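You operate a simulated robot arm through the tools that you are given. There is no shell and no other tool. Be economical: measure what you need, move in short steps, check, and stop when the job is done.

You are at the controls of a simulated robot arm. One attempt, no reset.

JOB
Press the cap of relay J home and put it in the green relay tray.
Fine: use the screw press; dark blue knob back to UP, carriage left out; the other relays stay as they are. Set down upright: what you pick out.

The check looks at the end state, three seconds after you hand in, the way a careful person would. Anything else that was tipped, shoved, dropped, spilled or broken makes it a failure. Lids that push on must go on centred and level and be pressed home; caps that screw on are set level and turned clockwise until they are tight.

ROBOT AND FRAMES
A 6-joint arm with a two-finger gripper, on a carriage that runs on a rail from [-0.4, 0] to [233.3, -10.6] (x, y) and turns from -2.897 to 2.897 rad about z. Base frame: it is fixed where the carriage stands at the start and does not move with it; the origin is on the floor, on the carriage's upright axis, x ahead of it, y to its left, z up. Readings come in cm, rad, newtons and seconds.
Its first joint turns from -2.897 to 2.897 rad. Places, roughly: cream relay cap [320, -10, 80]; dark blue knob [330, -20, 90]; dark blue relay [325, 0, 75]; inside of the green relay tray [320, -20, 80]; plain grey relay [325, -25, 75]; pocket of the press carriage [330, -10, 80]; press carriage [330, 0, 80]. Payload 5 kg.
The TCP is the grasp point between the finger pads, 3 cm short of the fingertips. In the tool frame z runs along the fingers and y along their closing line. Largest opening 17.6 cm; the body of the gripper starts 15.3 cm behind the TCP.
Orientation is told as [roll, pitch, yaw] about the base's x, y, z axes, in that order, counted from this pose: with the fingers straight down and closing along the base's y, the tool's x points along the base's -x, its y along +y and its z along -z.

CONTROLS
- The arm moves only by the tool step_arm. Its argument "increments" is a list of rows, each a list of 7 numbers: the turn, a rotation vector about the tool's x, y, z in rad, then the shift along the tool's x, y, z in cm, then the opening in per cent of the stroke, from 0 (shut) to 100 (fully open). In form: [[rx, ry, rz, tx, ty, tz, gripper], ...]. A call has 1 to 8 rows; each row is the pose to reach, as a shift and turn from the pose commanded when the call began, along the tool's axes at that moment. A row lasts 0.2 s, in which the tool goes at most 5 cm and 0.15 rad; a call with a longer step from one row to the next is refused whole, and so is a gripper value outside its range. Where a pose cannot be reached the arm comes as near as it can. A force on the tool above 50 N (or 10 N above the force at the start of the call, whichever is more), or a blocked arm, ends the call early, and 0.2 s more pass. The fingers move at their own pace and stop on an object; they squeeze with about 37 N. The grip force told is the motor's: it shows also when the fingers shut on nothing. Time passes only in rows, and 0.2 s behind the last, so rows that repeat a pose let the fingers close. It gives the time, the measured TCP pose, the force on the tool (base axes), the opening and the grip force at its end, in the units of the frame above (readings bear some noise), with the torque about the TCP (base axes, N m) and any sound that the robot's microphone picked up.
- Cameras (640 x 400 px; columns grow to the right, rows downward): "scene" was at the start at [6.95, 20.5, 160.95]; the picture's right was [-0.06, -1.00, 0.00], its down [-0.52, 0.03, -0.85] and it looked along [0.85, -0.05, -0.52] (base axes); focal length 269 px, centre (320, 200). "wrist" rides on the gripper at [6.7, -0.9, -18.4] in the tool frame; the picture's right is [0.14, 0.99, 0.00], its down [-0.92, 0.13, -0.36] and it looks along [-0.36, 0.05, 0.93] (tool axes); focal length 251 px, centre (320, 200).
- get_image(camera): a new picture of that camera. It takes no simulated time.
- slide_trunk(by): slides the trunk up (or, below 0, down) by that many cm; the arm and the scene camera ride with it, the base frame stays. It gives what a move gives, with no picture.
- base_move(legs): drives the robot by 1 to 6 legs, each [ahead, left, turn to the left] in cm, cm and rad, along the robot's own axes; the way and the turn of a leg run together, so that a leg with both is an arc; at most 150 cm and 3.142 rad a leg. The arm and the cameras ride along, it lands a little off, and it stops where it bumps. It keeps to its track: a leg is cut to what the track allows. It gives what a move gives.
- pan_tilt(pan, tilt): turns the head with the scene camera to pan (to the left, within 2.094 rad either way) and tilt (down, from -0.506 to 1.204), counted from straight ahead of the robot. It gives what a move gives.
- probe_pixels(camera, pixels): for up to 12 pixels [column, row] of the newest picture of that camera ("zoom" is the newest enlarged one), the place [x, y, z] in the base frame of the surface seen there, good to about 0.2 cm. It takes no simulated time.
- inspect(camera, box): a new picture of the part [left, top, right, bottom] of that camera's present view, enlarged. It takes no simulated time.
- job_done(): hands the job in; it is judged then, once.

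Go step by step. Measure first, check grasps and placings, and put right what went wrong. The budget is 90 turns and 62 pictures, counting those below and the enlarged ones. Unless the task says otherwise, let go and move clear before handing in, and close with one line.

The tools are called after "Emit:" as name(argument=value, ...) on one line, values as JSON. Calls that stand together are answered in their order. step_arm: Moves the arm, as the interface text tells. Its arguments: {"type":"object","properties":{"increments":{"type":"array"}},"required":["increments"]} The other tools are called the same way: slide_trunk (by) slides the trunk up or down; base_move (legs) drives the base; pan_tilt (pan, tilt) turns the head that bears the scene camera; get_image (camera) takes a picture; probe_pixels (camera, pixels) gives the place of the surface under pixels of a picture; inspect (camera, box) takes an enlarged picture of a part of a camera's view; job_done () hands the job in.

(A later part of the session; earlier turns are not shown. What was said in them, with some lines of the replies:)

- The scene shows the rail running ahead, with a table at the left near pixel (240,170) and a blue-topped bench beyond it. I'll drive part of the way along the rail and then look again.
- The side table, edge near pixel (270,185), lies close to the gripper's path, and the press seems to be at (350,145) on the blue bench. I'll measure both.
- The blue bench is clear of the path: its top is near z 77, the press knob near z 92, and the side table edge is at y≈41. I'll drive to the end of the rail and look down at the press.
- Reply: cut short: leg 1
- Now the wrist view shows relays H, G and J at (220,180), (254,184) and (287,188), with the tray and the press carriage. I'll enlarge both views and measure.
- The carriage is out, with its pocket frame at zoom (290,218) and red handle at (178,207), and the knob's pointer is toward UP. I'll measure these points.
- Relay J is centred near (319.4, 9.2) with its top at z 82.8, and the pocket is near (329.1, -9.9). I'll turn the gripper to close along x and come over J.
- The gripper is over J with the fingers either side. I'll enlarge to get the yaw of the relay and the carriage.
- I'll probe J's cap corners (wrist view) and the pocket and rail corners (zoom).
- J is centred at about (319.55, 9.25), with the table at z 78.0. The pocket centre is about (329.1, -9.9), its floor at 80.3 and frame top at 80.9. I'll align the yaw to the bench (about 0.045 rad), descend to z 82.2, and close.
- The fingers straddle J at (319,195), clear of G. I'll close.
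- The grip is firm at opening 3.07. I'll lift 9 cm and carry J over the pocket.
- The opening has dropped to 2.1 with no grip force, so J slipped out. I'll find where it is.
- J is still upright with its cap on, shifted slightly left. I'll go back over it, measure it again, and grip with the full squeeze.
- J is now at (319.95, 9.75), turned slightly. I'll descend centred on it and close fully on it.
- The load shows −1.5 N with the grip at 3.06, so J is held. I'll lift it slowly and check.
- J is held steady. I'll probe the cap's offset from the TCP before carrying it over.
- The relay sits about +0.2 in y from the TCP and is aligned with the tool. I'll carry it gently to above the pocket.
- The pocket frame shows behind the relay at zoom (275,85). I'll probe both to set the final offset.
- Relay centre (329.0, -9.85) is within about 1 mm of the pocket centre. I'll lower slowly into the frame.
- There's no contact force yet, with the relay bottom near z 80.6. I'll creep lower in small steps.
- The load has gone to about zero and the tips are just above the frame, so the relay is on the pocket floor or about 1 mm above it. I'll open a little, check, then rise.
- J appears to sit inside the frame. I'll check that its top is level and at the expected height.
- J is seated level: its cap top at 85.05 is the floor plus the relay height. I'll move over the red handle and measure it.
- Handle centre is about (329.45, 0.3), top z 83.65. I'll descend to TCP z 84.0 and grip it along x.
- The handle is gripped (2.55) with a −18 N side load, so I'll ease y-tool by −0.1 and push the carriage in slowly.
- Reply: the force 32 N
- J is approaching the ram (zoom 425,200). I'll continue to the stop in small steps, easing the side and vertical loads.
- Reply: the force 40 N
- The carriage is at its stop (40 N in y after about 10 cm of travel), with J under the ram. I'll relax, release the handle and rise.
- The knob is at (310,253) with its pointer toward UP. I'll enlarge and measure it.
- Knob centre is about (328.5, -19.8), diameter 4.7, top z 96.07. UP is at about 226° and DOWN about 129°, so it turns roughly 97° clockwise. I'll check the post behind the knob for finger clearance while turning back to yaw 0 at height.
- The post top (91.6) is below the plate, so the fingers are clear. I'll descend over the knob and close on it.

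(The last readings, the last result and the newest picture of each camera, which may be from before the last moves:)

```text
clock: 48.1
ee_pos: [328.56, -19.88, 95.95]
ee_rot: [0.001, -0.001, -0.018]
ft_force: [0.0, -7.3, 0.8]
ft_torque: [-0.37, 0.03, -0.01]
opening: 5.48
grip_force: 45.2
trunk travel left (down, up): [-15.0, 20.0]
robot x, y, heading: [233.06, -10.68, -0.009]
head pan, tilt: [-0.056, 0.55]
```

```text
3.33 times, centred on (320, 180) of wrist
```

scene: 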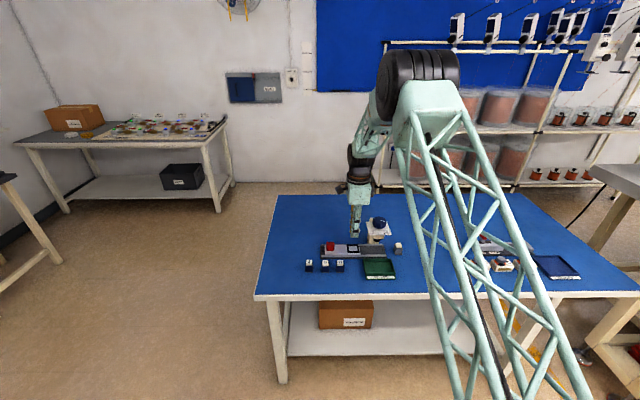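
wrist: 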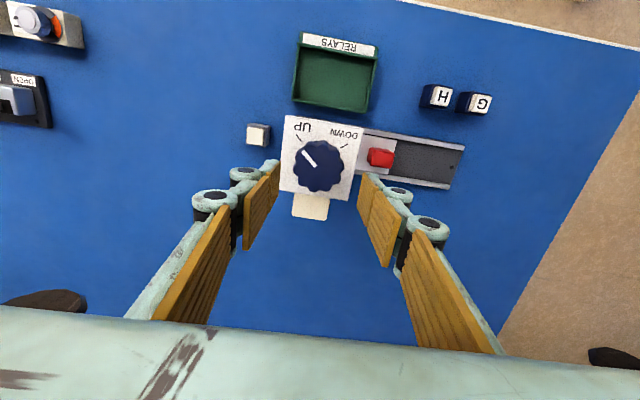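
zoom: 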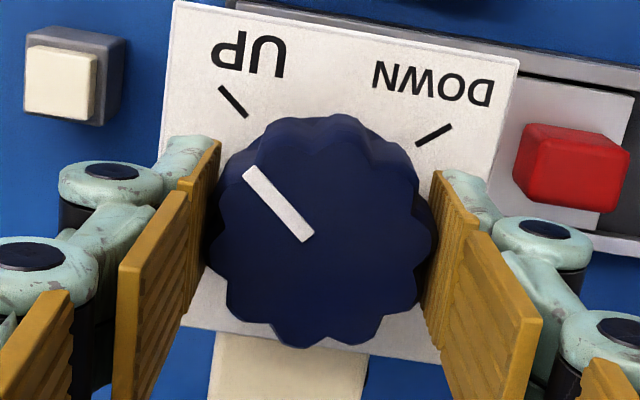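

The knob is gripped at 5.48. I'll turn clockwise about the tool axis, first by 0.96 rad.

Emit:
step_arm(increments=[[0, 0, 0.12, 0, 0, 0, 0], [0, 0, 0.24, 0, 0, 0, 0], [0, 0, 0.36, 0, 0, 0, 0], [0, 0, 0.48, 0, 0, 0, 0], [0, 0, 0.6, 0, 0, 0, 0], [0, 0, 0.72, 0, 0, 0, 0], [0, 0, 0.84, 0, 0, 0, 0], [0, 0, 0.96, 0, 0, 0, 0]])

Emit:
inspect(camera="wrist", box=[240, 120, 400, 240])

```text
clock: 50.0
ee_pos: [328.48, -19.87, 95.96]
ee_rot: [-0.001, 0.003, -0.978]
ft_force: [-12.1, -14.5, -9.8]
ft_torque: [-0.38, 0.25, 0.23]
opening: 5.46
grip_force: 44.7
trunk travel left (down, up): [-15.0, 20.0]
robot x, y, heading: [233.18, -10.52, -0.007]
head pan, tilt: [-0.056, 0.55]
```

```text
3.33 times, centred on (320, 180) of wrist
```

zoom: 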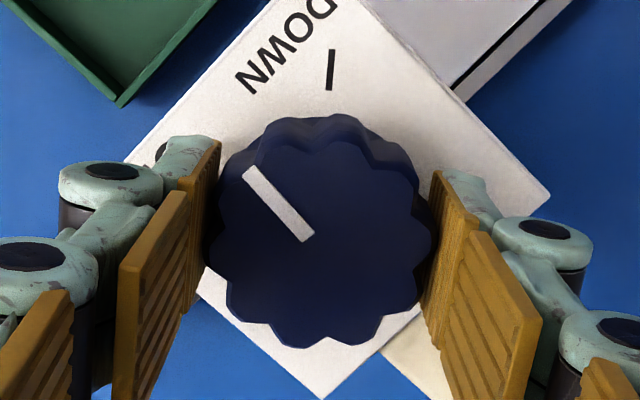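

The knob turns with the gripper without slip. I'll continue toward DOWN.

Emit:
step_arm(increments=[[0, 0, 0.12, 0, 0, 0, 0], [0, 0, 0.24, 0, 0, 0, 0], [0, 0, 0.36, 0, 0, 0, 0], [0, 0, 0.48, 0, 0, 0, 0], [0, 0, 0.58, 0, 0, 0, 0], [0, 0, 0.66, 0, 0, 0, 0], [0, 0, 0.72, 0, 0, 0, 0]])

Emit:
inspect(camera="wrist", box=[240, 120, 400, 240])

Emit:
inspect(camera="scene", box=[323, 215, 403, 265])

```text
clock: 51.5
ee_pos: [328.41, -19.84, 96.0]
ee_rot: [-0.003, 0.0, -1.697]
ft_force: [-25.2, -19.1, -20.2]
ft_torque: [-0.53, 0.46, 0.25]
opening: 5.44
grip_force: 45.6
trunk travel left (down, up): [-15.0, 20.0]
robot x, y, heading: [233.12, -11.09, -0.002]
head pan, tilt: [-0.056, 0.55]
```

```text
3.33 times, centred on (320, 180) of wrist
```

zoom: 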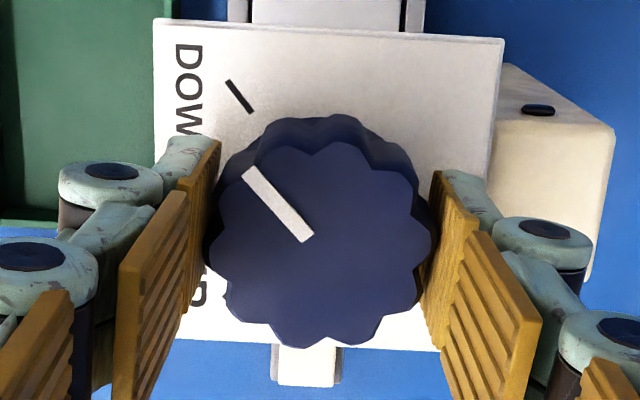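

```text
8.00 times, centred on (363, 240) of scene
```

zoom: 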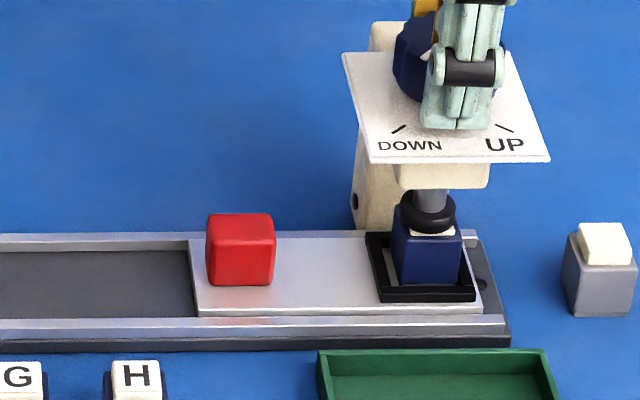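

The ram is down on the cap and the pointer is a few degrees short of the DOWN tick. I'll turn a little further, watching the torque for the stop.

Emit:
step_arm(increments=[[0, 0, 0.04, 0, 0, 0, 0], [0, 0, 0.08, 0, 0, 0, 0], [0, 0, 0.12, 0, 0, 0, 0], [0, 0, 0.12, 0, 0, 0, 0]])

Emit:
inspect(camera="wrist", box=[240, 120, 400, 240])

Emit:
inspect(camera="scene", box=[355, 225, 403, 255])

```text
clock: 52.5
ee_pos: [328.39, -19.98, 95.99]
ee_rot: [-0.001, 0.0, -1.817]
ft_force: [-31.3, -22.4, -24.8]
ft_torque: [-0.66, 0.57, 0.15]
opening: 5.45
grip_force: 45.5
trunk travel left (down, up): [-15.0, 20.0]
robot x, y, heading: [232.74, -10.23, -0.005]
head pan, tilt: [-0.056, 0.55]
```

```text
3.33 times, centred on (320, 180) of wrist
```

zoom: 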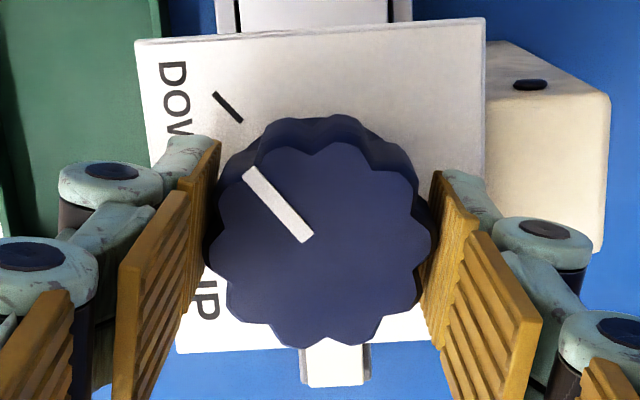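

```text
13.33 times, centred on (379, 240) of scene
```

zoom: 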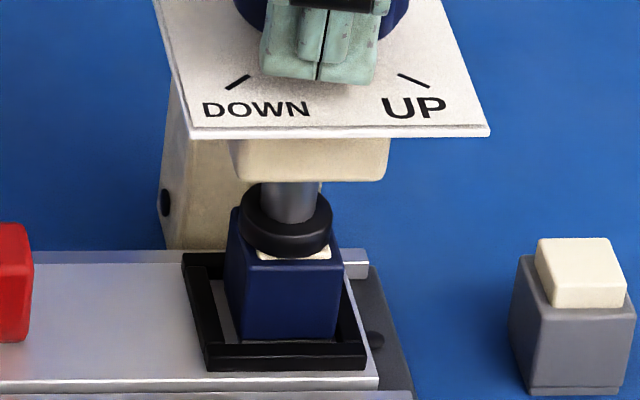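

The pointer is at about the DOWN tick, but no sound or stop came and a sliver of cap still shows. I'll try a little further.

Emit:
step_arm(increments=[[0, 0, 0.03, 0, 0, 0, 0], [0, 0, 0.06, 0, 0, 0, 0], [0, 0, 0.09, 0, 0, 0, 0], [0, 0, 0.12, 0, 0, 0, 0], [0, 0, 0.12, 0, 0, 0, 0]])

Emit:
inspect(camera="wrist", box=[240, 120, 400, 240])

Emit:
inspect(camera="scene", box=[355, 225, 403, 255])

```text
clock: 53.8
ee_pos: [328.46, -19.99, 95.93]
ee_rot: [-0.002, -0.001, -1.936]
ft_force: [-35.9, -22.9, -25.3]
ft_torque: [-0.77, 0.76, 0.92]
opening: 5.45
grip_force: 44.7
trunk travel left (down, up): [-15.0, 20.0]
robot x, y, heading: [232.58, -10.67, -0.006]
head pan, tilt: [-0.056, 0.55]
```

```text
3.33 times, centred on (320, 180) of wrist
```

zoom: 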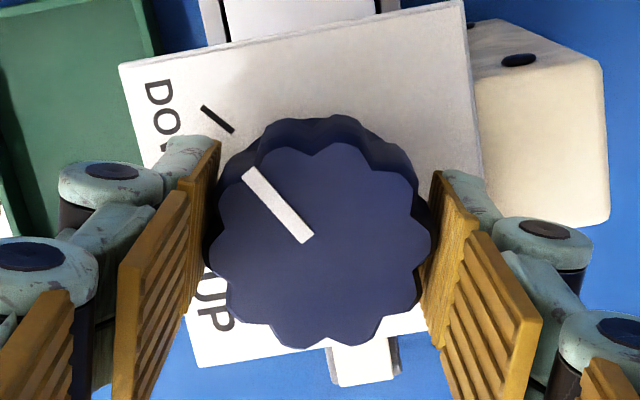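

```text
13.33 times, centred on (379, 240) of scene
```

zoom: 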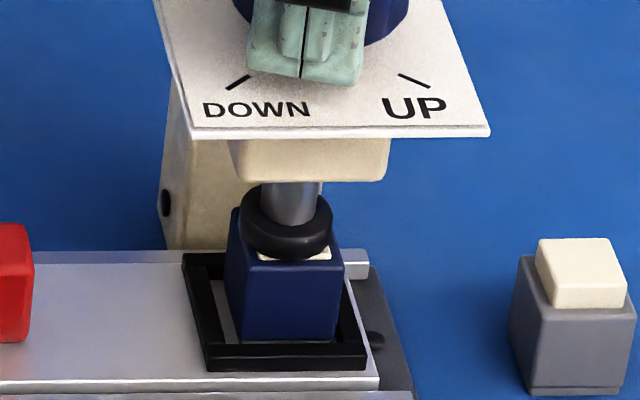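

The torque has jumped to 0.92 N m, so the cap or a stop is being reached. I'll make one more small push to confirm it is firm.

Emit:
step_arm(increments=[[0, 0, 0.03, 0, 0, 0, 0], [0, 0, 0.06, 0, 0, 0, 0], [0, 0, 0.09, 0, 0, 0, 0], [0, 0, 0.09, 0, 0, 0, 0]])

Emit:
inspect(camera="wrist", box=[240, 120, 400, 240])

```text
clock: 54.8
ee_pos: [328.64, -19.77, 96.09]
ee_rot: [0.0, 0.0, -2.026]
ft_force: [-28.7, -7.7, -22.3]
ft_torque: [-0.11, 0.54, 0.38]
opening: 5.45
grip_force: 45.3
trunk travel left (down, up): [-15.0, 20.0]
robot x, y, heading: [232.94, -10.4, -0.004]
head pan, tilt: [-0.056, 0.55]
```

```text
3.33 times, centred on (320, 180) of wrist
```

zoom: 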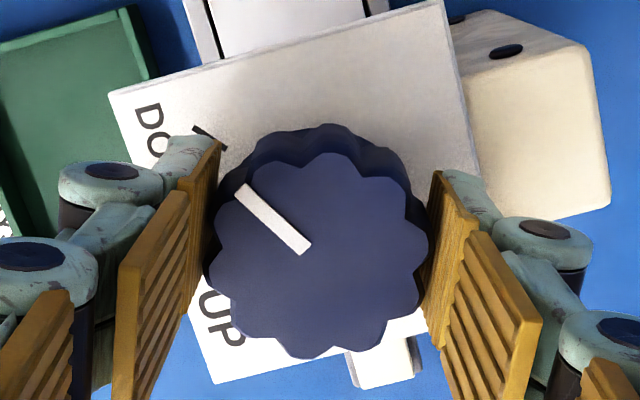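

The knob slipped slightly in the fingers against the end stop, so the screw is fully down. I'll turn back counter-clockwise to UP.

Emit:
step_arm(increments=[[0, 0, -0.12, 0, 0, 0, 0], [0, 0, -0.24, 0, 0, 0, 0], [0, 0, -0.36, 0, 0, 0, 0], [0, 0, -0.48, 0, 0, 0, 0], [0, 0, -0.6, 0, 0, 0, 0], [0, 0, -0.72, 0, 0, 0, 0], [0, 0, -0.84, 0, 0, 0, 0], [0, 0, -0.96, 0, 0, 0, 0]])

Emit:
step_arm(increments=[[0, 0, -0.12, 0, 0, 0, 0], [0, 0, -0.24, 0, 0, 0, 0], [0, 0, -0.36, 0, 0, 0, 0], [0, 0, -0.48, 0, 0, 0, 0], [0, 0, -0.6, 0, 0, 0, 0], [0, 0, -0.72, 0, 0, 0, 0], [0, 0, -0.84, 0, 0, 0, 0], [0, 0, -0.94, 0, 0, 0, 0]])

Emit:
inspect(camera="wrist", box=[240, 120, 400, 240])

Emit:
inspect(camera="scene", box=[339, 215, 403, 255])

```text
clock: 56.5
ee_pos: [328.3, -19.78, 96.05]
ee_rot: [-0.004, 0.002, -1.113]
ft_force: [-2.7, 1.5, 0.8]
ft_torque: [0.24, 0.05, 0.0]
opening: 5.47
grip_force: 45.3
trunk travel left (down, up): [-15.0, 20.0]
robot x, y, heading: [232.75, -10.95, -0.001]
head pan, tilt: [-0.056, 0.55]
stopped in row 8: the force on the tool passed its limit at 50 N (the readings are from after the stop); the commanded pose is now the measured one
```

```text
clock: 58.3
ee_pos: [328.33, -19.82, 96.06]
ee_rot: [-0.001, 0.006, -0.171]
ft_force: [-28.1, -10.4, -4.2]
ft_torque: [-0.36, 0.91, -0.09]
opening: 5.46
grip_force: 44.7
trunk travel left (down, up): [-15.0, 20.0]
robot x, y, heading: [232.81, -10.67, 0.004]
head pan, tilt: [-0.056, 0.55]
```

```text
3.33 times, centred on (320, 180) of wrist
```

zoom: 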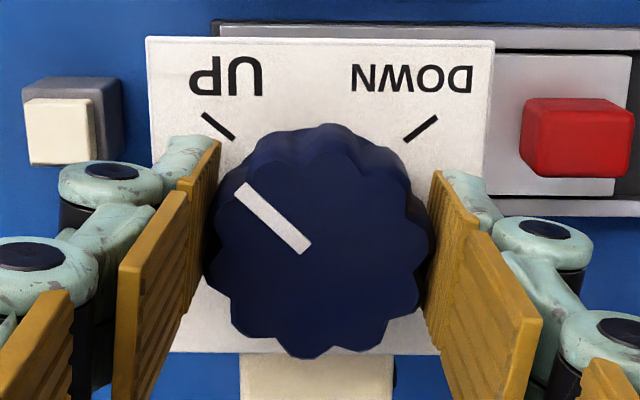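

```text
10.00 times, centred on (371, 235) of scene
```

zoom: 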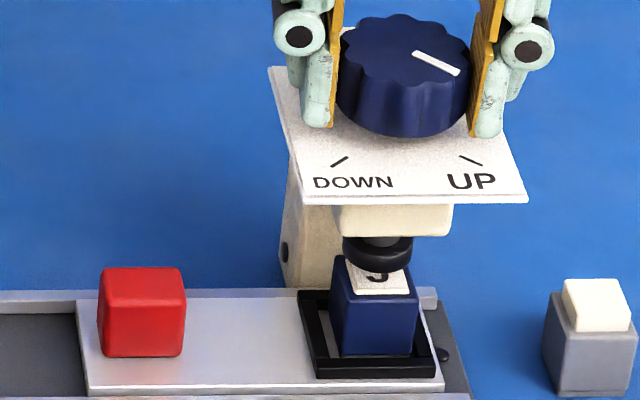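

The pointer is within about 6° of UP. I'll finish the turn until it meets the UP tick or stop.

Emit:
step_arm(increments=[[0, 0, -0.04, 0, 0, 0, 0], [0, 0, -0.08, 0, 0, 0, 0], [0, 0, -0.12, 0, 0, 0, 0], [0, 0, -0.12, 0, 0, 0, 0]])

Emit:
inspect(camera="wrist", box=[240, 120, 400, 240])

```text
clock: 59.3
ee_pos: [328.29, -19.98, 95.96]
ee_rot: [0.0, 0.003, -0.05]
ft_force: [-21.7, -20.1, -4.0]
ft_torque: [-0.44, 0.51, -0.3]
opening: 5.46
grip_force: 44.8
trunk travel left (down, up): [-15.0, 20.0]
robot x, y, heading: [233.2, -10.42, -0.005]
head pan, tilt: [-0.056, 0.55]
```

```text
3.33 times, centred on (320, 180) of wrist
```

zoom: 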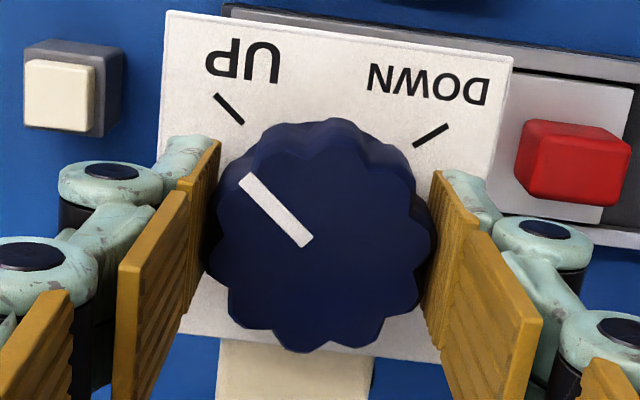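

The pointer is now parallel to the UP tick, as it was at the start. I'll release, rise, and look.

Emit:
step_arm(increments=[[0, 0, 0, 0, 0, 0, 30], [0, 0, 0, 0, 0, 0, 40], [0, 0, 0, 0, 0, 0, 40], [0, 0, 0, 0, 0, -4, 40], [0, 0, 0, 0, 0, -8, 40], [0, 0, 0, 0, 0, -8, 40]])

Emit:
inspect(camera="scene", box=[339, 215, 403, 255])

```text
clock: 60.7
ee_pos: [328.63, -19.6, 103.84]
ee_rot: [0.001, 0.004, -0.052]
ft_force: [-0.4, 0.0, 0.8]
ft_torque: [-0.01, -0.07, 0.02]
opening: 7.02
grip_force: 0.0
trunk travel left (down, up): [-15.0, 20.0]
robot x, y, heading: [233.17, -10.32, 0.002]
head pan, tilt: [-0.056, 0.55]
```

```text
10.00 times, centred on (371, 235) of scene
```

zoom: 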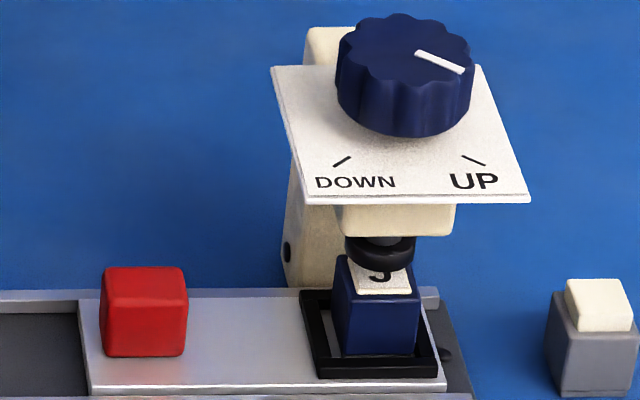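

The knob is at UP and the ram is retracted. I'll turn the gripper back and go over the handle.

Emit:
step_arm(increments=[[0, 0, 0.15, 0, 1.2, 0, 40], [0, 0, 0.3, 0, 2.4, 0, 40], [0, 0, 0.45, 0, 3.7, 0, 40], [0, 0, 0.6, 0, 5, 0, 40], [0, 0, 0.75, 0, 6.2, 0, 40], [0, 0, 0.9, 0, 7.5, 0, 40], [0, 0, 1.05, 0, 8.7, 0, 40], [0, 0, 1.2, 0.1, 9.9, 0, 40]])

Emit:
step_arm(increments=[[0, 0, 0.15, 0, 0, 2, 40], [0, 0, 0.3, 0, 0, 4, 40], [0, 0, 0.365, 0, 0, 6, 40], [0, 0, 0.365, 0, 0, 8, 40], [0, 0, 0.365, 0, 0, 8, 40]])

Emit:
inspect(camera="wrist", box=[240, 120, 432, 240])

Emit:
probe_pixels(camera="zoom", pixels=[[240, 128], [300, 128], [250, 150], [270, 100], [270, 170], [300, 150]])

```text
clock: 62.5
ee_pos: [328.94, -9.81, 103.83]
ee_rot: [-0.003, 0.004, -1.255]
ft_force: [-0.3, -0.3, -0.3]
ft_torque: [0.0, 0.01, 0.04]
opening: 7.01
grip_force: 0.0
trunk travel left (down, up): [-15.0, 20.0]
robot x, y, heading: [232.82, -10.59, 0.001]
head pan, tilt: [-0.056, 0.55]
```

```text
clock: 63.7
ee_pos: [329.11, -9.91, 95.8]
ee_rot: [-0.005, 0.0, -1.619]
ft_force: [1.2, -0.1, -1.2]
ft_torque: [0.01, 0.06, -0.03]
opening: 7.04
grip_force: 0.1
trunk travel left (down, up): [-15.0, 20.0]
robot x, y, heading: [233.01, -10.75, 0.001]
head pan, tilt: [-0.056, 0.55]
```

```text
3.33 times, centred on (336, 180) of wrist
```

zoom: 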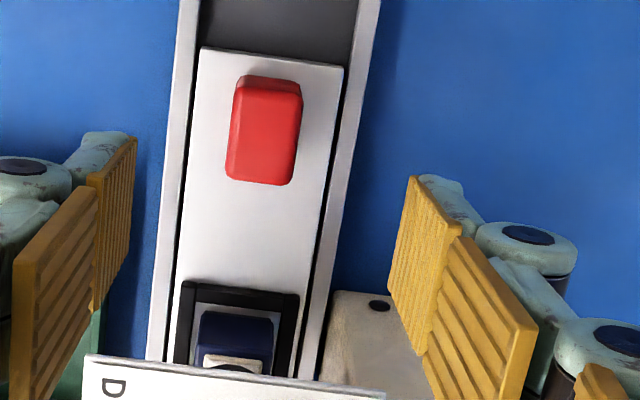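

```text
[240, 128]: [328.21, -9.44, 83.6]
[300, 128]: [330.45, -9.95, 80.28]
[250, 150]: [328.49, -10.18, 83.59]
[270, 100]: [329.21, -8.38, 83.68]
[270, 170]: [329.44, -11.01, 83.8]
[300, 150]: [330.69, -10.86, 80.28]
```

The handle is at about (329.05, -9.65). I'll descend and grip it.

Emit:
step_arm(increments=[[0, 0, 0, 0.2, -0.05, 4, 40], [0, 0, 0, 0.2, -0.05, 8, 40], [0, 0, 0, 0.2, -0.05, 11, 40], [0, 0, 0, 0.2, -0.05, 12, 40], [0, 0, 0, 0.2, -0.05, 12, 25], [0, 0, 0, 0.2, -0.05, 12, 10], [0, 0, 0, 0.2, -0.05, 12, 0], [0, 0, 0, 0.2, -0.05, 12, 0]])

Emit:
step_arm(increments=[[0, 0, 0, 0.4, -0.05, 0, 0], [0, 0, 0, 1.4, -0.05, 0, 0], [0, 0, 0, 2.4, -0.05, 0, 0], [0, 0, 0, 3.4, -0.05, 0, 0], [0, 0, 0, 4.4, -0.05, 0, 0], [0, 0, 0, 5.4, -0.05, 0, 0], [0, 0, 0, 6.4, -0.05, 0, 0], [0, 0, 0, 7.4, -0.05, 0, 0]])

Emit:
inspect(camera="scene", box=[303, 205, 415, 275])

```text
clock: 65.5
ee_pos: [328.9, -9.69, 83.86]
ee_rot: [-0.002, 0.001, -1.618]
ft_force: [24.2, 0.5, -1.7]
ft_torque: [0.0, -0.8, 0.11]
opening: 2.56
grip_force: 44.7
trunk travel left (down, up): [-15.0, 20.0]
robot x, y, heading: [232.98, -10.9, -0.002]
head pan, tilt: [-0.056, 0.55]
```

```text
clock: 67.3
ee_pos: [329.28, -2.2, 83.78]
ee_rot: [0.0, 0.0, -1.617]
ft_force: [41.5, 0.0, 0.4]
ft_torque: [-1.0, -1.06, 0.05]
opening: 2.54
grip_force: 45.6
trunk travel left (down, up): [-15.0, 20.0]
robot x, y, heading: [232.91, -10.47, -0.007]
head pan, tilt: [-0.056, 0.55]
```

```text
5.71 times, centred on (359, 240) of scene
```

zoom: 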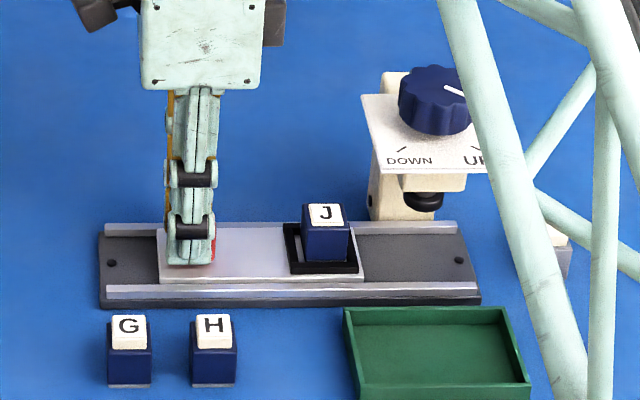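

J's cap is now down in the body. I'll ease the +41 N side load and pull the carriage the rest of the way to its outer stop.

Emit:
step_arm(increments=[[0, 0, 0, 0.1, 0.2, 0, 0], [0, 0, 0, 0.6, 0.22, 0, 0], [0, 0, 0, 1.1, 0.22, 0, 0], [0, 0, 0, 1.6, 0.22, 0, 0], [0, 0, 0, 2.0, 0.22, 0, 0], [0, 0, 0, 2.4, 0.22, 0, 0], [0, 0, 0, 2.7, 0.22, 0, 0], [0, 0, 0, 2.9, 0.22, 0, 0]])

```text
clock: 69.1
ee_pos: [329.36, 0.38, 83.87]
ee_rot: [-0.004, 0.0, -1.62]
ft_force: [11.1, -16.7, 7.6]
ft_torque: [-0.6, -0.3, 0.34]
opening: 2.54
grip_force: 45.1
trunk travel left (down, up): [-15.0, 20.0]
robot x, y, heading: [233.02, -10.63, -0.001]
head pan, tilt: [-0.056, 0.55]
```

The carriage is back at its outer position (0.38 against 0.3 at the start, with stop force −17 N). I'll release, rise, and move over J.

Emit:
step_arm(increments=[[0, 0, 0, -0.1, 0, 0, 0], [0, 0, 0, -0.1, 0, 0, 15], [0, 0, 0, -0.1, 0, 0, 30], [0, 0, 0, -0.1, 0, 0, 40], [0, 0, 0, -0.1, 0, -3, 40], [0, 0, 0, -0.1, 0, -7, 40], [0, 0, 0, -0.1, 0, -11, 40], [0, 0, 0, -0.1, 0, -12, 40]])

Emit:
step_arm(increments=[[0, 0, 0, -3, 0, 0, 40], [0, 0, 0, -6, 0, 0, 40], [0, 0, 0, -9, 0, 0, 40], [0, 0, 0, -10.1, 0, 0, 40], [0, 0, 0, -10.1, 0, 0, 40]])

Emit:
inspect(camera="wrist", box=[240, 120, 432, 240])

Emit:
probe_pixels(camera="zoom", pixels=[[240, 115], [300, 120], [235, 160], [295, 165], [268, 140], [230, 95], [308, 105], [265, 60], [222, 178]])

Emit:
inspect(camera="scene", box=[303, 205, 415, 275])

```text
clock: 70.9
ee_pos: [329.41, 0.58, 96.12]
ee_rot: [-0.002, 0.001, -1.617]
ft_force: [0.6, 0.1, 0.6]
ft_torque: [0.04, -0.07, -0.01]
opening: 7.04
grip_force: 0.1
trunk travel left (down, up): [-15.0, 20.0]
robot x, y, heading: [233.1, -10.75, -0.002]
head pan, tilt: [-0.056, 0.55]
```

```text
clock: 72.1
ee_pos: [328.95, -9.7, 95.88]
ee_rot: [-0.005, 0.001, -1.616]
ft_force: [0.1, -0.4, 0.6]
ft_torque: [0.02, 0.0, -0.02]
opening: 7.03
grip_force: 0.0
trunk travel left (down, up): [-15.0, 20.0]
robot x, y, heading: [232.88, -10.89, -0.003]
head pan, tilt: [-0.056, 0.55]
```

```text
3.33 times, centred on (336, 180) of wrist
```

zoom: 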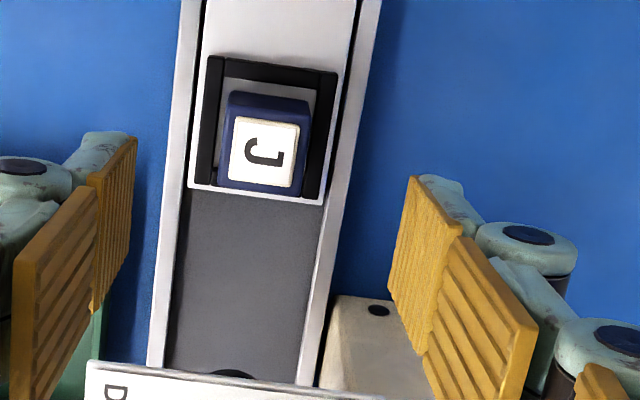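

```text
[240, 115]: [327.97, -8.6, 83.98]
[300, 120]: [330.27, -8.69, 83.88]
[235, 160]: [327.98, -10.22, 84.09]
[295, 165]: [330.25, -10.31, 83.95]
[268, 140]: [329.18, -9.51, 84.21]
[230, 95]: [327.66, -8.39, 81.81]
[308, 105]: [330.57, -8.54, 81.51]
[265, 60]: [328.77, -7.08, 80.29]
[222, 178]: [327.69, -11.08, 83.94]
```

```text
5.71 times, centred on (359, 240) of scene
```

zoom: 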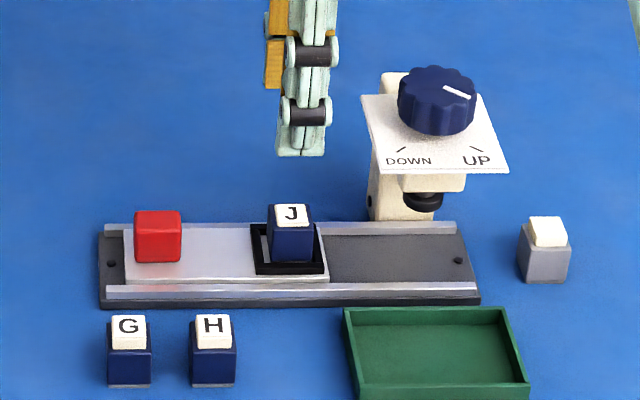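

J's cap is now nearly flush and level (top about 84.15, body 83.95), and the knob is at UP with the carriage out. I'll descend to grip J just above the frame.

Emit:
step_arm(increments=[[0, 0, 0, -0.1, 0.1, 4, 40], [0, 0, 0, -0.1, 0.1, 8, 40], [0, 0, 0, -0.1, 0.1, 11, 40], [0, 0, 0, -0.1, 0.1, 11.8, 40], [0, 0, 0, -0.1, 0.1, 11.8, 25], [0, 0, 0, -0.1, 0.1, 11.8, 10], [0, 0, 0, -0.1, 0.1, 11.8, 0], [0, 0, 0, -0.1, 0.1, 11.8, 0]])

Emit:
step_arm(increments=[[0, 0, 0, 0, 0, 0, 0], [0, 0, 0, 0, 0, -0.2, 0], [0, 0, 0, 0, 0, -0.5, 0], [0, 0, 0, 0, 0, -0.8, 0], [0, 0, 0, 0, 0, -1.2, 0], [0, 0, 0, 0, 0, -1.6, 0], [0, 0, 0, 0, 0, -2.2, 0], [0, 0, 0, 0, 0, -2.8, 0]])

```text
clock: 73.9
ee_pos: [329.09, -9.66, 84.2]
ee_rot: [-0.004, 0.0, -1.616]
ft_force: [-0.9, -0.7, 0.3]
ft_torque: [-0.02, 0.0, 0.03]
opening: 3.09
grip_force: 36.7
trunk travel left (down, up): [-15.0, 20.0]
robot x, y, heading: [232.84, -10.75, 0.0]
head pan, tilt: [-0.056, 0.55]
```

```text
clock: 75.7
ee_pos: [329.02, -9.68, 87.13]
ee_rot: [-0.003, 0.001, -1.616]
ft_force: [-0.8, 0.1, -1.0]
ft_torque: [-0.01, 0.03, 0.01]
opening: 3.09
grip_force: 37.1
trunk travel left (down, up): [-15.0, 20.0]
robot x, y, heading: [233.03, -10.58, -0.002]
head pan, tilt: [-0.056, 0.55]
```

J is lifted (−1.0 N, grip steady). I'll probe the tray's inner corners from the last zoom to choose the spot.

Emit:
probe_pixels(camera="zoom", pixels=[[375, 330], [490, 328], [385, 375], [505, 375], [440, 350], [347, 312], [500, 310], [360, 392], [526, 385]])

Emit:
step_arm(increments=[[0, 0, 0, 0, 0, -1, 0], [0, 0, 0, 0, 0, -2, 0], [0, 0, 0, 0, 0, -3, 0], [0, 0, 0, -0.5, -1.5, -3, 0], [0, 0, 0, -1.5, -4, -3, 0], [0, 0, 0, -3, -6.5, -3, 0], [0, 0, 0, -4.5, -9, -3, 0], [0, 0, 0, -5.5, -10.5, -3, 0]])

```text
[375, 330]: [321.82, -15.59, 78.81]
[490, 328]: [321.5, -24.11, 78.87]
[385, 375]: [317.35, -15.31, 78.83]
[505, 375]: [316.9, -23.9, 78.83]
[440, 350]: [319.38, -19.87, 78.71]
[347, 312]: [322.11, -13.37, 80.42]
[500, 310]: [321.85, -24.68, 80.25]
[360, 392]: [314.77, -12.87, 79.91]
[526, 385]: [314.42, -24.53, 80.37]
```

```text
clock: 77.5
ee_pos: [318.26, -14.71, 89.88]
ee_rot: [-0.005, 0.0, -1.617]
ft_force: [0.9, -0.8, -0.5]
ft_torque: [0.01, 0.0, 0.0]
opening: 3.12
grip_force: 37.4
trunk travel left (down, up): [-15.0, 20.0]
robot x, y, heading: [232.62, -10.79, 0.0]
head pan, tilt: [-0.056, 0.55]
```

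The tray inside spans x 315–322, y −13.5 to −24.5, with the floor at 78.75. I'll rise a bit and turn to close along y so the gripper stays clear of the knob plate, then centre over the tray.

Emit:
step_arm(increments=[[0, 0, 0, 1, 0, -2, 0], [0, 0, -0.1, 1.5, 0, -4, 0], [0, 0, -0.25, 1.5, 0, -4, 0], [0, 0, -0.4, 1.5, 0, -4, 0], [0, 0, -0.55, 1.5, 0, -4, 0], [0, 0, -0.7, 1.5, 0, -4, 0], [0, 0, -0.85, 1.5, 0, -4, 0], [0, 0, -1.0, 1.5, 0, -4, 0]])

Emit:
step_arm(increments=[[0, 0, -0.15, 0, 0, 0, 0], [0, 0, -0.3, 0, 0, 0, 0], [0, 0, -0.45, 0, 0, 0, 0], [0, 0, -0.572, 0, 0, 0, 0], [0, 0, -0.572, 0, 0, 0, 0]])

```text
clock: 79.3
ee_pos: [318.45, -13.02, 93.96]
ee_rot: [-0.002, 0.004, -0.614]
ft_force: [0.7, 0.8, -0.3]
ft_torque: [0.01, 0.01, 0.03]
opening: 3.07
grip_force: 37.2
trunk travel left (down, up): [-15.0, 20.0]
robot x, y, heading: [233.12, -10.51, 0.005]
head pan, tilt: [-0.056, 0.55]
```

```text
clock: 80.5
ee_pos: [318.35, -13.09, 93.9]
ee_rot: [0.001, 0.004, -0.044]
ft_force: [0.2, 0.6, -1.3]
ft_torque: [0.0, -0.01, 0.0]
opening: 3.06
grip_force: 37.5
trunk travel left (down, up): [-15.0, 20.0]
robot x, y, heading: [232.64, -10.76, -0.001]
head pan, tilt: [-0.056, 0.55]
```

J is still held. I'll move over the tray centre and lower to z 86.

Emit:
step_arm(increments=[[0, 0, 0, 0, -2, 0, 0], [0, 0, 0, -0.2, -4, 0, 0], [0, 0, 0, -0.3, -5.5, 0, 0], [0, 0, 0, -0.3, -6, 1, 0], [0, 0, 0, -0.3, -6, 3, 0], [0, 0, 0, -0.3, -6, 5, 0], [0, 0, 0, -0.3, -6, 7, 0], [0, 0, 0, -0.3, -6, 8, 0]])

Emit:
get_image(camera="wrist")

Emit:
inspect(camera="scene", box=[303, 205, 415, 275])

```text
clock: 82.3
ee_pos: [318.3, -19.0, 86.08]
ee_rot: [0.001, 0.003, -0.045]
ft_force: [-0.3, -0.7, 0.1]
ft_torque: [0.02, 0.03, -0.01]
opening: 3.07
grip_force: 36.6
trunk travel left (down, up): [-15.0, 20.0]
robot x, y, heading: [232.87, -10.99, -0.003]
head pan, tilt: [-0.056, 0.55]
```

```text
13 pictures are left
```

wrist: 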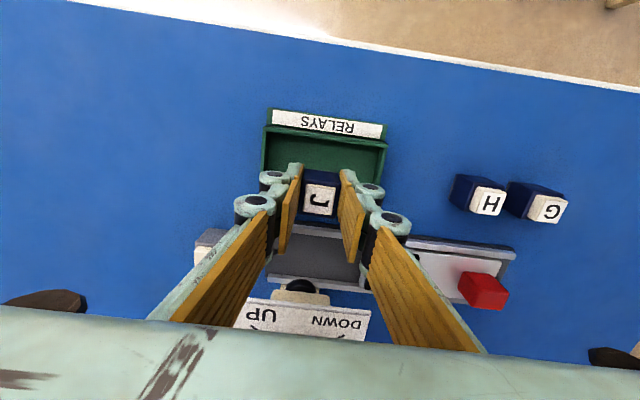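

```text
5.71 times, centred on (359, 240) of scene
```

zoom: 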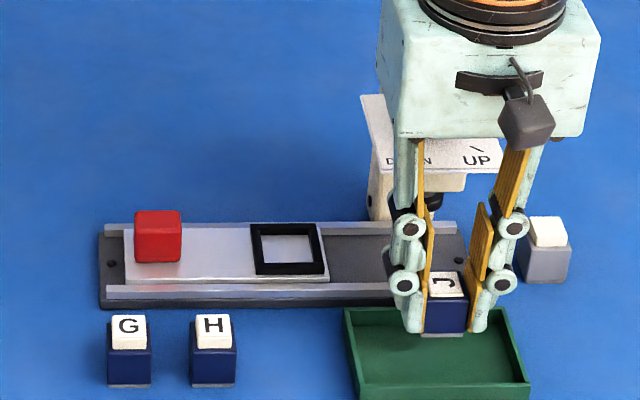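

J is over the tray and clear of the press plate. I'll lower it, creeping at the end.

Emit:
step_arm(increments=[[0, 0, 0, 0, 0, 1, 0], [0, 0, 0, 0, 0, 2, 0], [0, 0, 0, 0, 0, 2.7, 0], [0, 0, 0, 0, 0, 3.1, 0], [0, 0, 0, 0, 0, 3.25, 0], [0, 0, 0, 0, 0, 3.35, 0]])

Emit:
step_arm(increments=[[0, 0, 0, 0, 0, 0.05, 0], [0, 0, 0, 0, 0, 0.1, 0], [0, 0, 0, 0, 0, 0.15, 0]])

Emit:
inspect(camera="scene", box=[355, 240, 411, 275])

```text
clock: 83.7
ee_pos: [318.49, -19.15, 82.49]
ee_rot: [0.0, 0.002, -0.045]
ft_force: [-0.2, 0.4, -1.9]
ft_torque: [-0.01, -0.01, 0.0]
opening: 3.12
grip_force: 36.5
trunk travel left (down, up): [-15.0, 20.0]
robot x, y, heading: [232.44, -10.8, -0.004]
head pan, tilt: [-0.056, 0.55]
```

```text
clock: 84.5
ee_pos: [318.44, -19.1, 82.52]
ee_rot: [-0.001, 0.004, -0.044]
ft_force: [-0.9, 1.7, 7.8]
ft_torque: [-0.02, -0.12, -0.01]
opening: 3.1
grip_force: 36.5
trunk travel left (down, up): [-15.0, 20.0]
robot x, y, heading: [232.82, -10.76, -0.004]
head pan, tilt: [-0.056, 0.55]
```

```text
11.43 times, centred on (383, 258) of scene
```

zoom: 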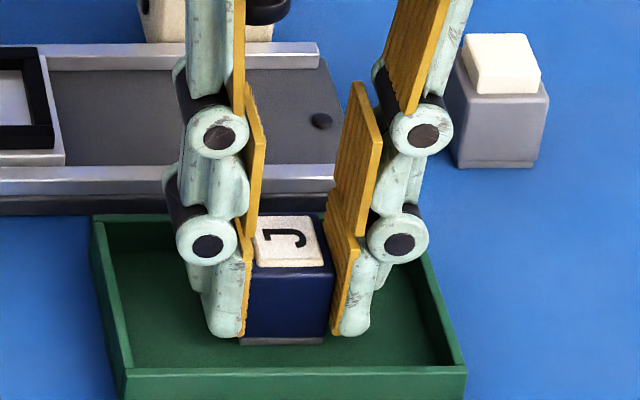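

The contact force is +7.8 N, so J stands on the tray floor. I'll open modestly inside the tray, then rise.

Emit:
step_arm(increments=[[0, 0, 0, 0, 0, -0.1, 20], [0, 0, 0, 0, 0, -0.1, 28], [0, 0, 0, 0, 0, -0.1, 30], [0, 0, 0, 0, 0, -0.1, 30], [0, 0, 0, 0, 0, -2, 30], [0, 0, 0, 0, 0, -6, 30], [0, 0, 0, 0, 0, -10.5, 30], [0, 0, 0, 0, 0, -15, 30]])

Emit:
step_arm(increments=[[0, 0, 0, 3, 2, -3, 30], [0, 0, 0, 6, 6, -5, 30], [0, 0, 0, 6, 10.5, -5, 30], [0, 0, 0, 6, 15, -5, 30], [0, 0, 0, 6, 15, -5, 30]])

Emit:
inspect(camera="scene", box=[303, 205, 415, 275])

Emit:
get_image(camera="scene")

```text
clock: 86.3
ee_pos: [318.27, -19.03, 97.38]
ee_rot: [-0.001, 0.003, -0.044]
ft_force: [-0.3, 0.2, -1.2]
ft_torque: [0.04, 0.05, -0.02]
opening: 5.29
grip_force: 0.0
trunk travel left (down, up): [-15.0, 20.0]
robot x, y, heading: [233.17, -10.77, -0.003]
head pan, tilt: [-0.056, 0.55]
```

```text
refused: row 2 steps farther than a row can; nothing moved
```

```text
5.71 times, centred on (359, 240) of scene
```

zoom: 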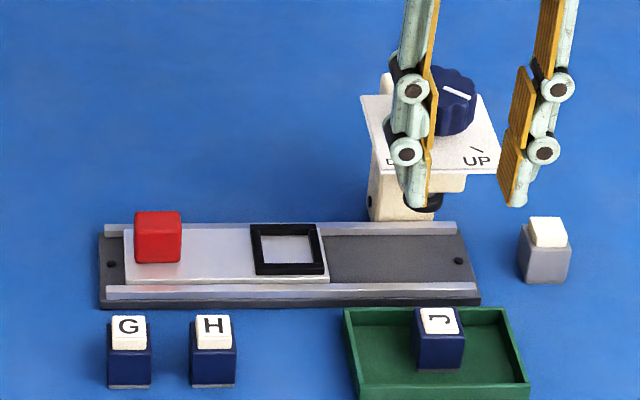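

```text
9 pictures are left
```

scene: 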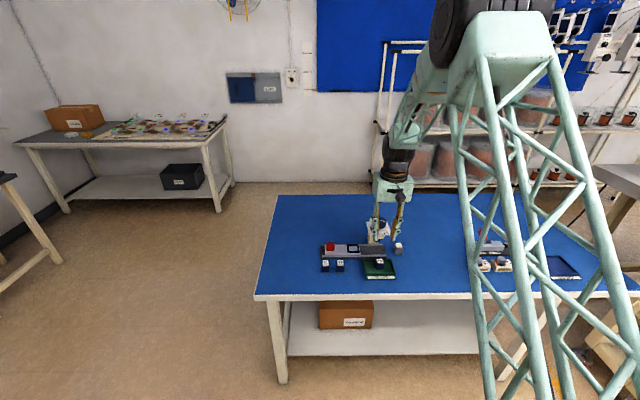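

J stands upright in the tray at zoom (438,340), with G, H and the grey relay untouched. I'll move the arm clear and take a last look at the knob and cap.

Emit:
step_arm(increments=[[0, 0, 0, 2, 1.5, -2, 30], [0, 0, 0, 4, 4.5, -3, 30], [0, 0, 0, 6, 8, -4, 30], [0, 0, 0, 7, 12, -4, 30], [0, 0, 0, 7, 16, -4, 30], [0, 0, 0, 7, 16, -4, 30]])

Emit:
inspect(camera="scene", box=[347, 215, 411, 275])

Emit:
probe_pixels(camera="scene", pixels=[[379.5, 261], [379.5, 267], [380, 264.5]])

```text
clock: 87.7
ee_pos: [312.08, -2.67, 101.34]
ee_rot: [0.001, 0.002, -0.046]
ft_force: [0.7, 1.1, 1.0]
ft_torque: [-0.21, 0.04, 0.01]
opening: 5.29
grip_force: 0.1
trunk travel left (down, up): [-15.0, 20.0]
robot x, y, heading: [232.48, -10.1, -0.003]
head pan, tilt: [-0.056, 0.55]
```

```text
6.67 times, centred on (379, 245) of scene
```

zoom: 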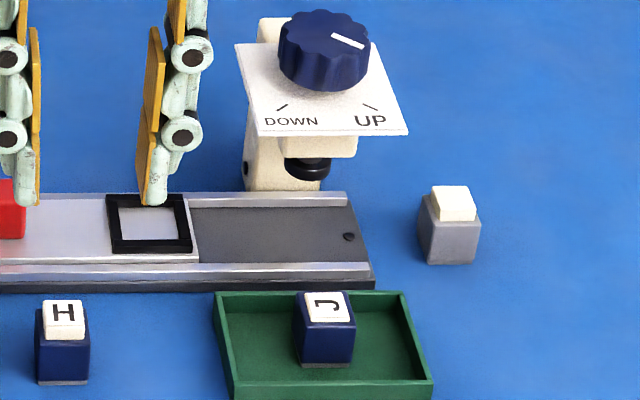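

```text
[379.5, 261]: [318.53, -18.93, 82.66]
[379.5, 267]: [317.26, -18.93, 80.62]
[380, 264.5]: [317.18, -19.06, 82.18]
```

J stands upright in the tray with its cap down (top z 82.66, body about 82.4). The knob points to UP, the carriage is out, and the other relays are where they were, so I'm handing in.

Emit:
job_done()

```text
The job is handed in.
```

I pressed relay J's cap down with the screw press until the knob met its stop, and J now stands upright in the green relay tray. The knob is back at UP, the carriage is out, and the other relays were not moved. On the first pick J slipped from the gripper and shifted slightly on the bench, but it stayed upright with its cap on.
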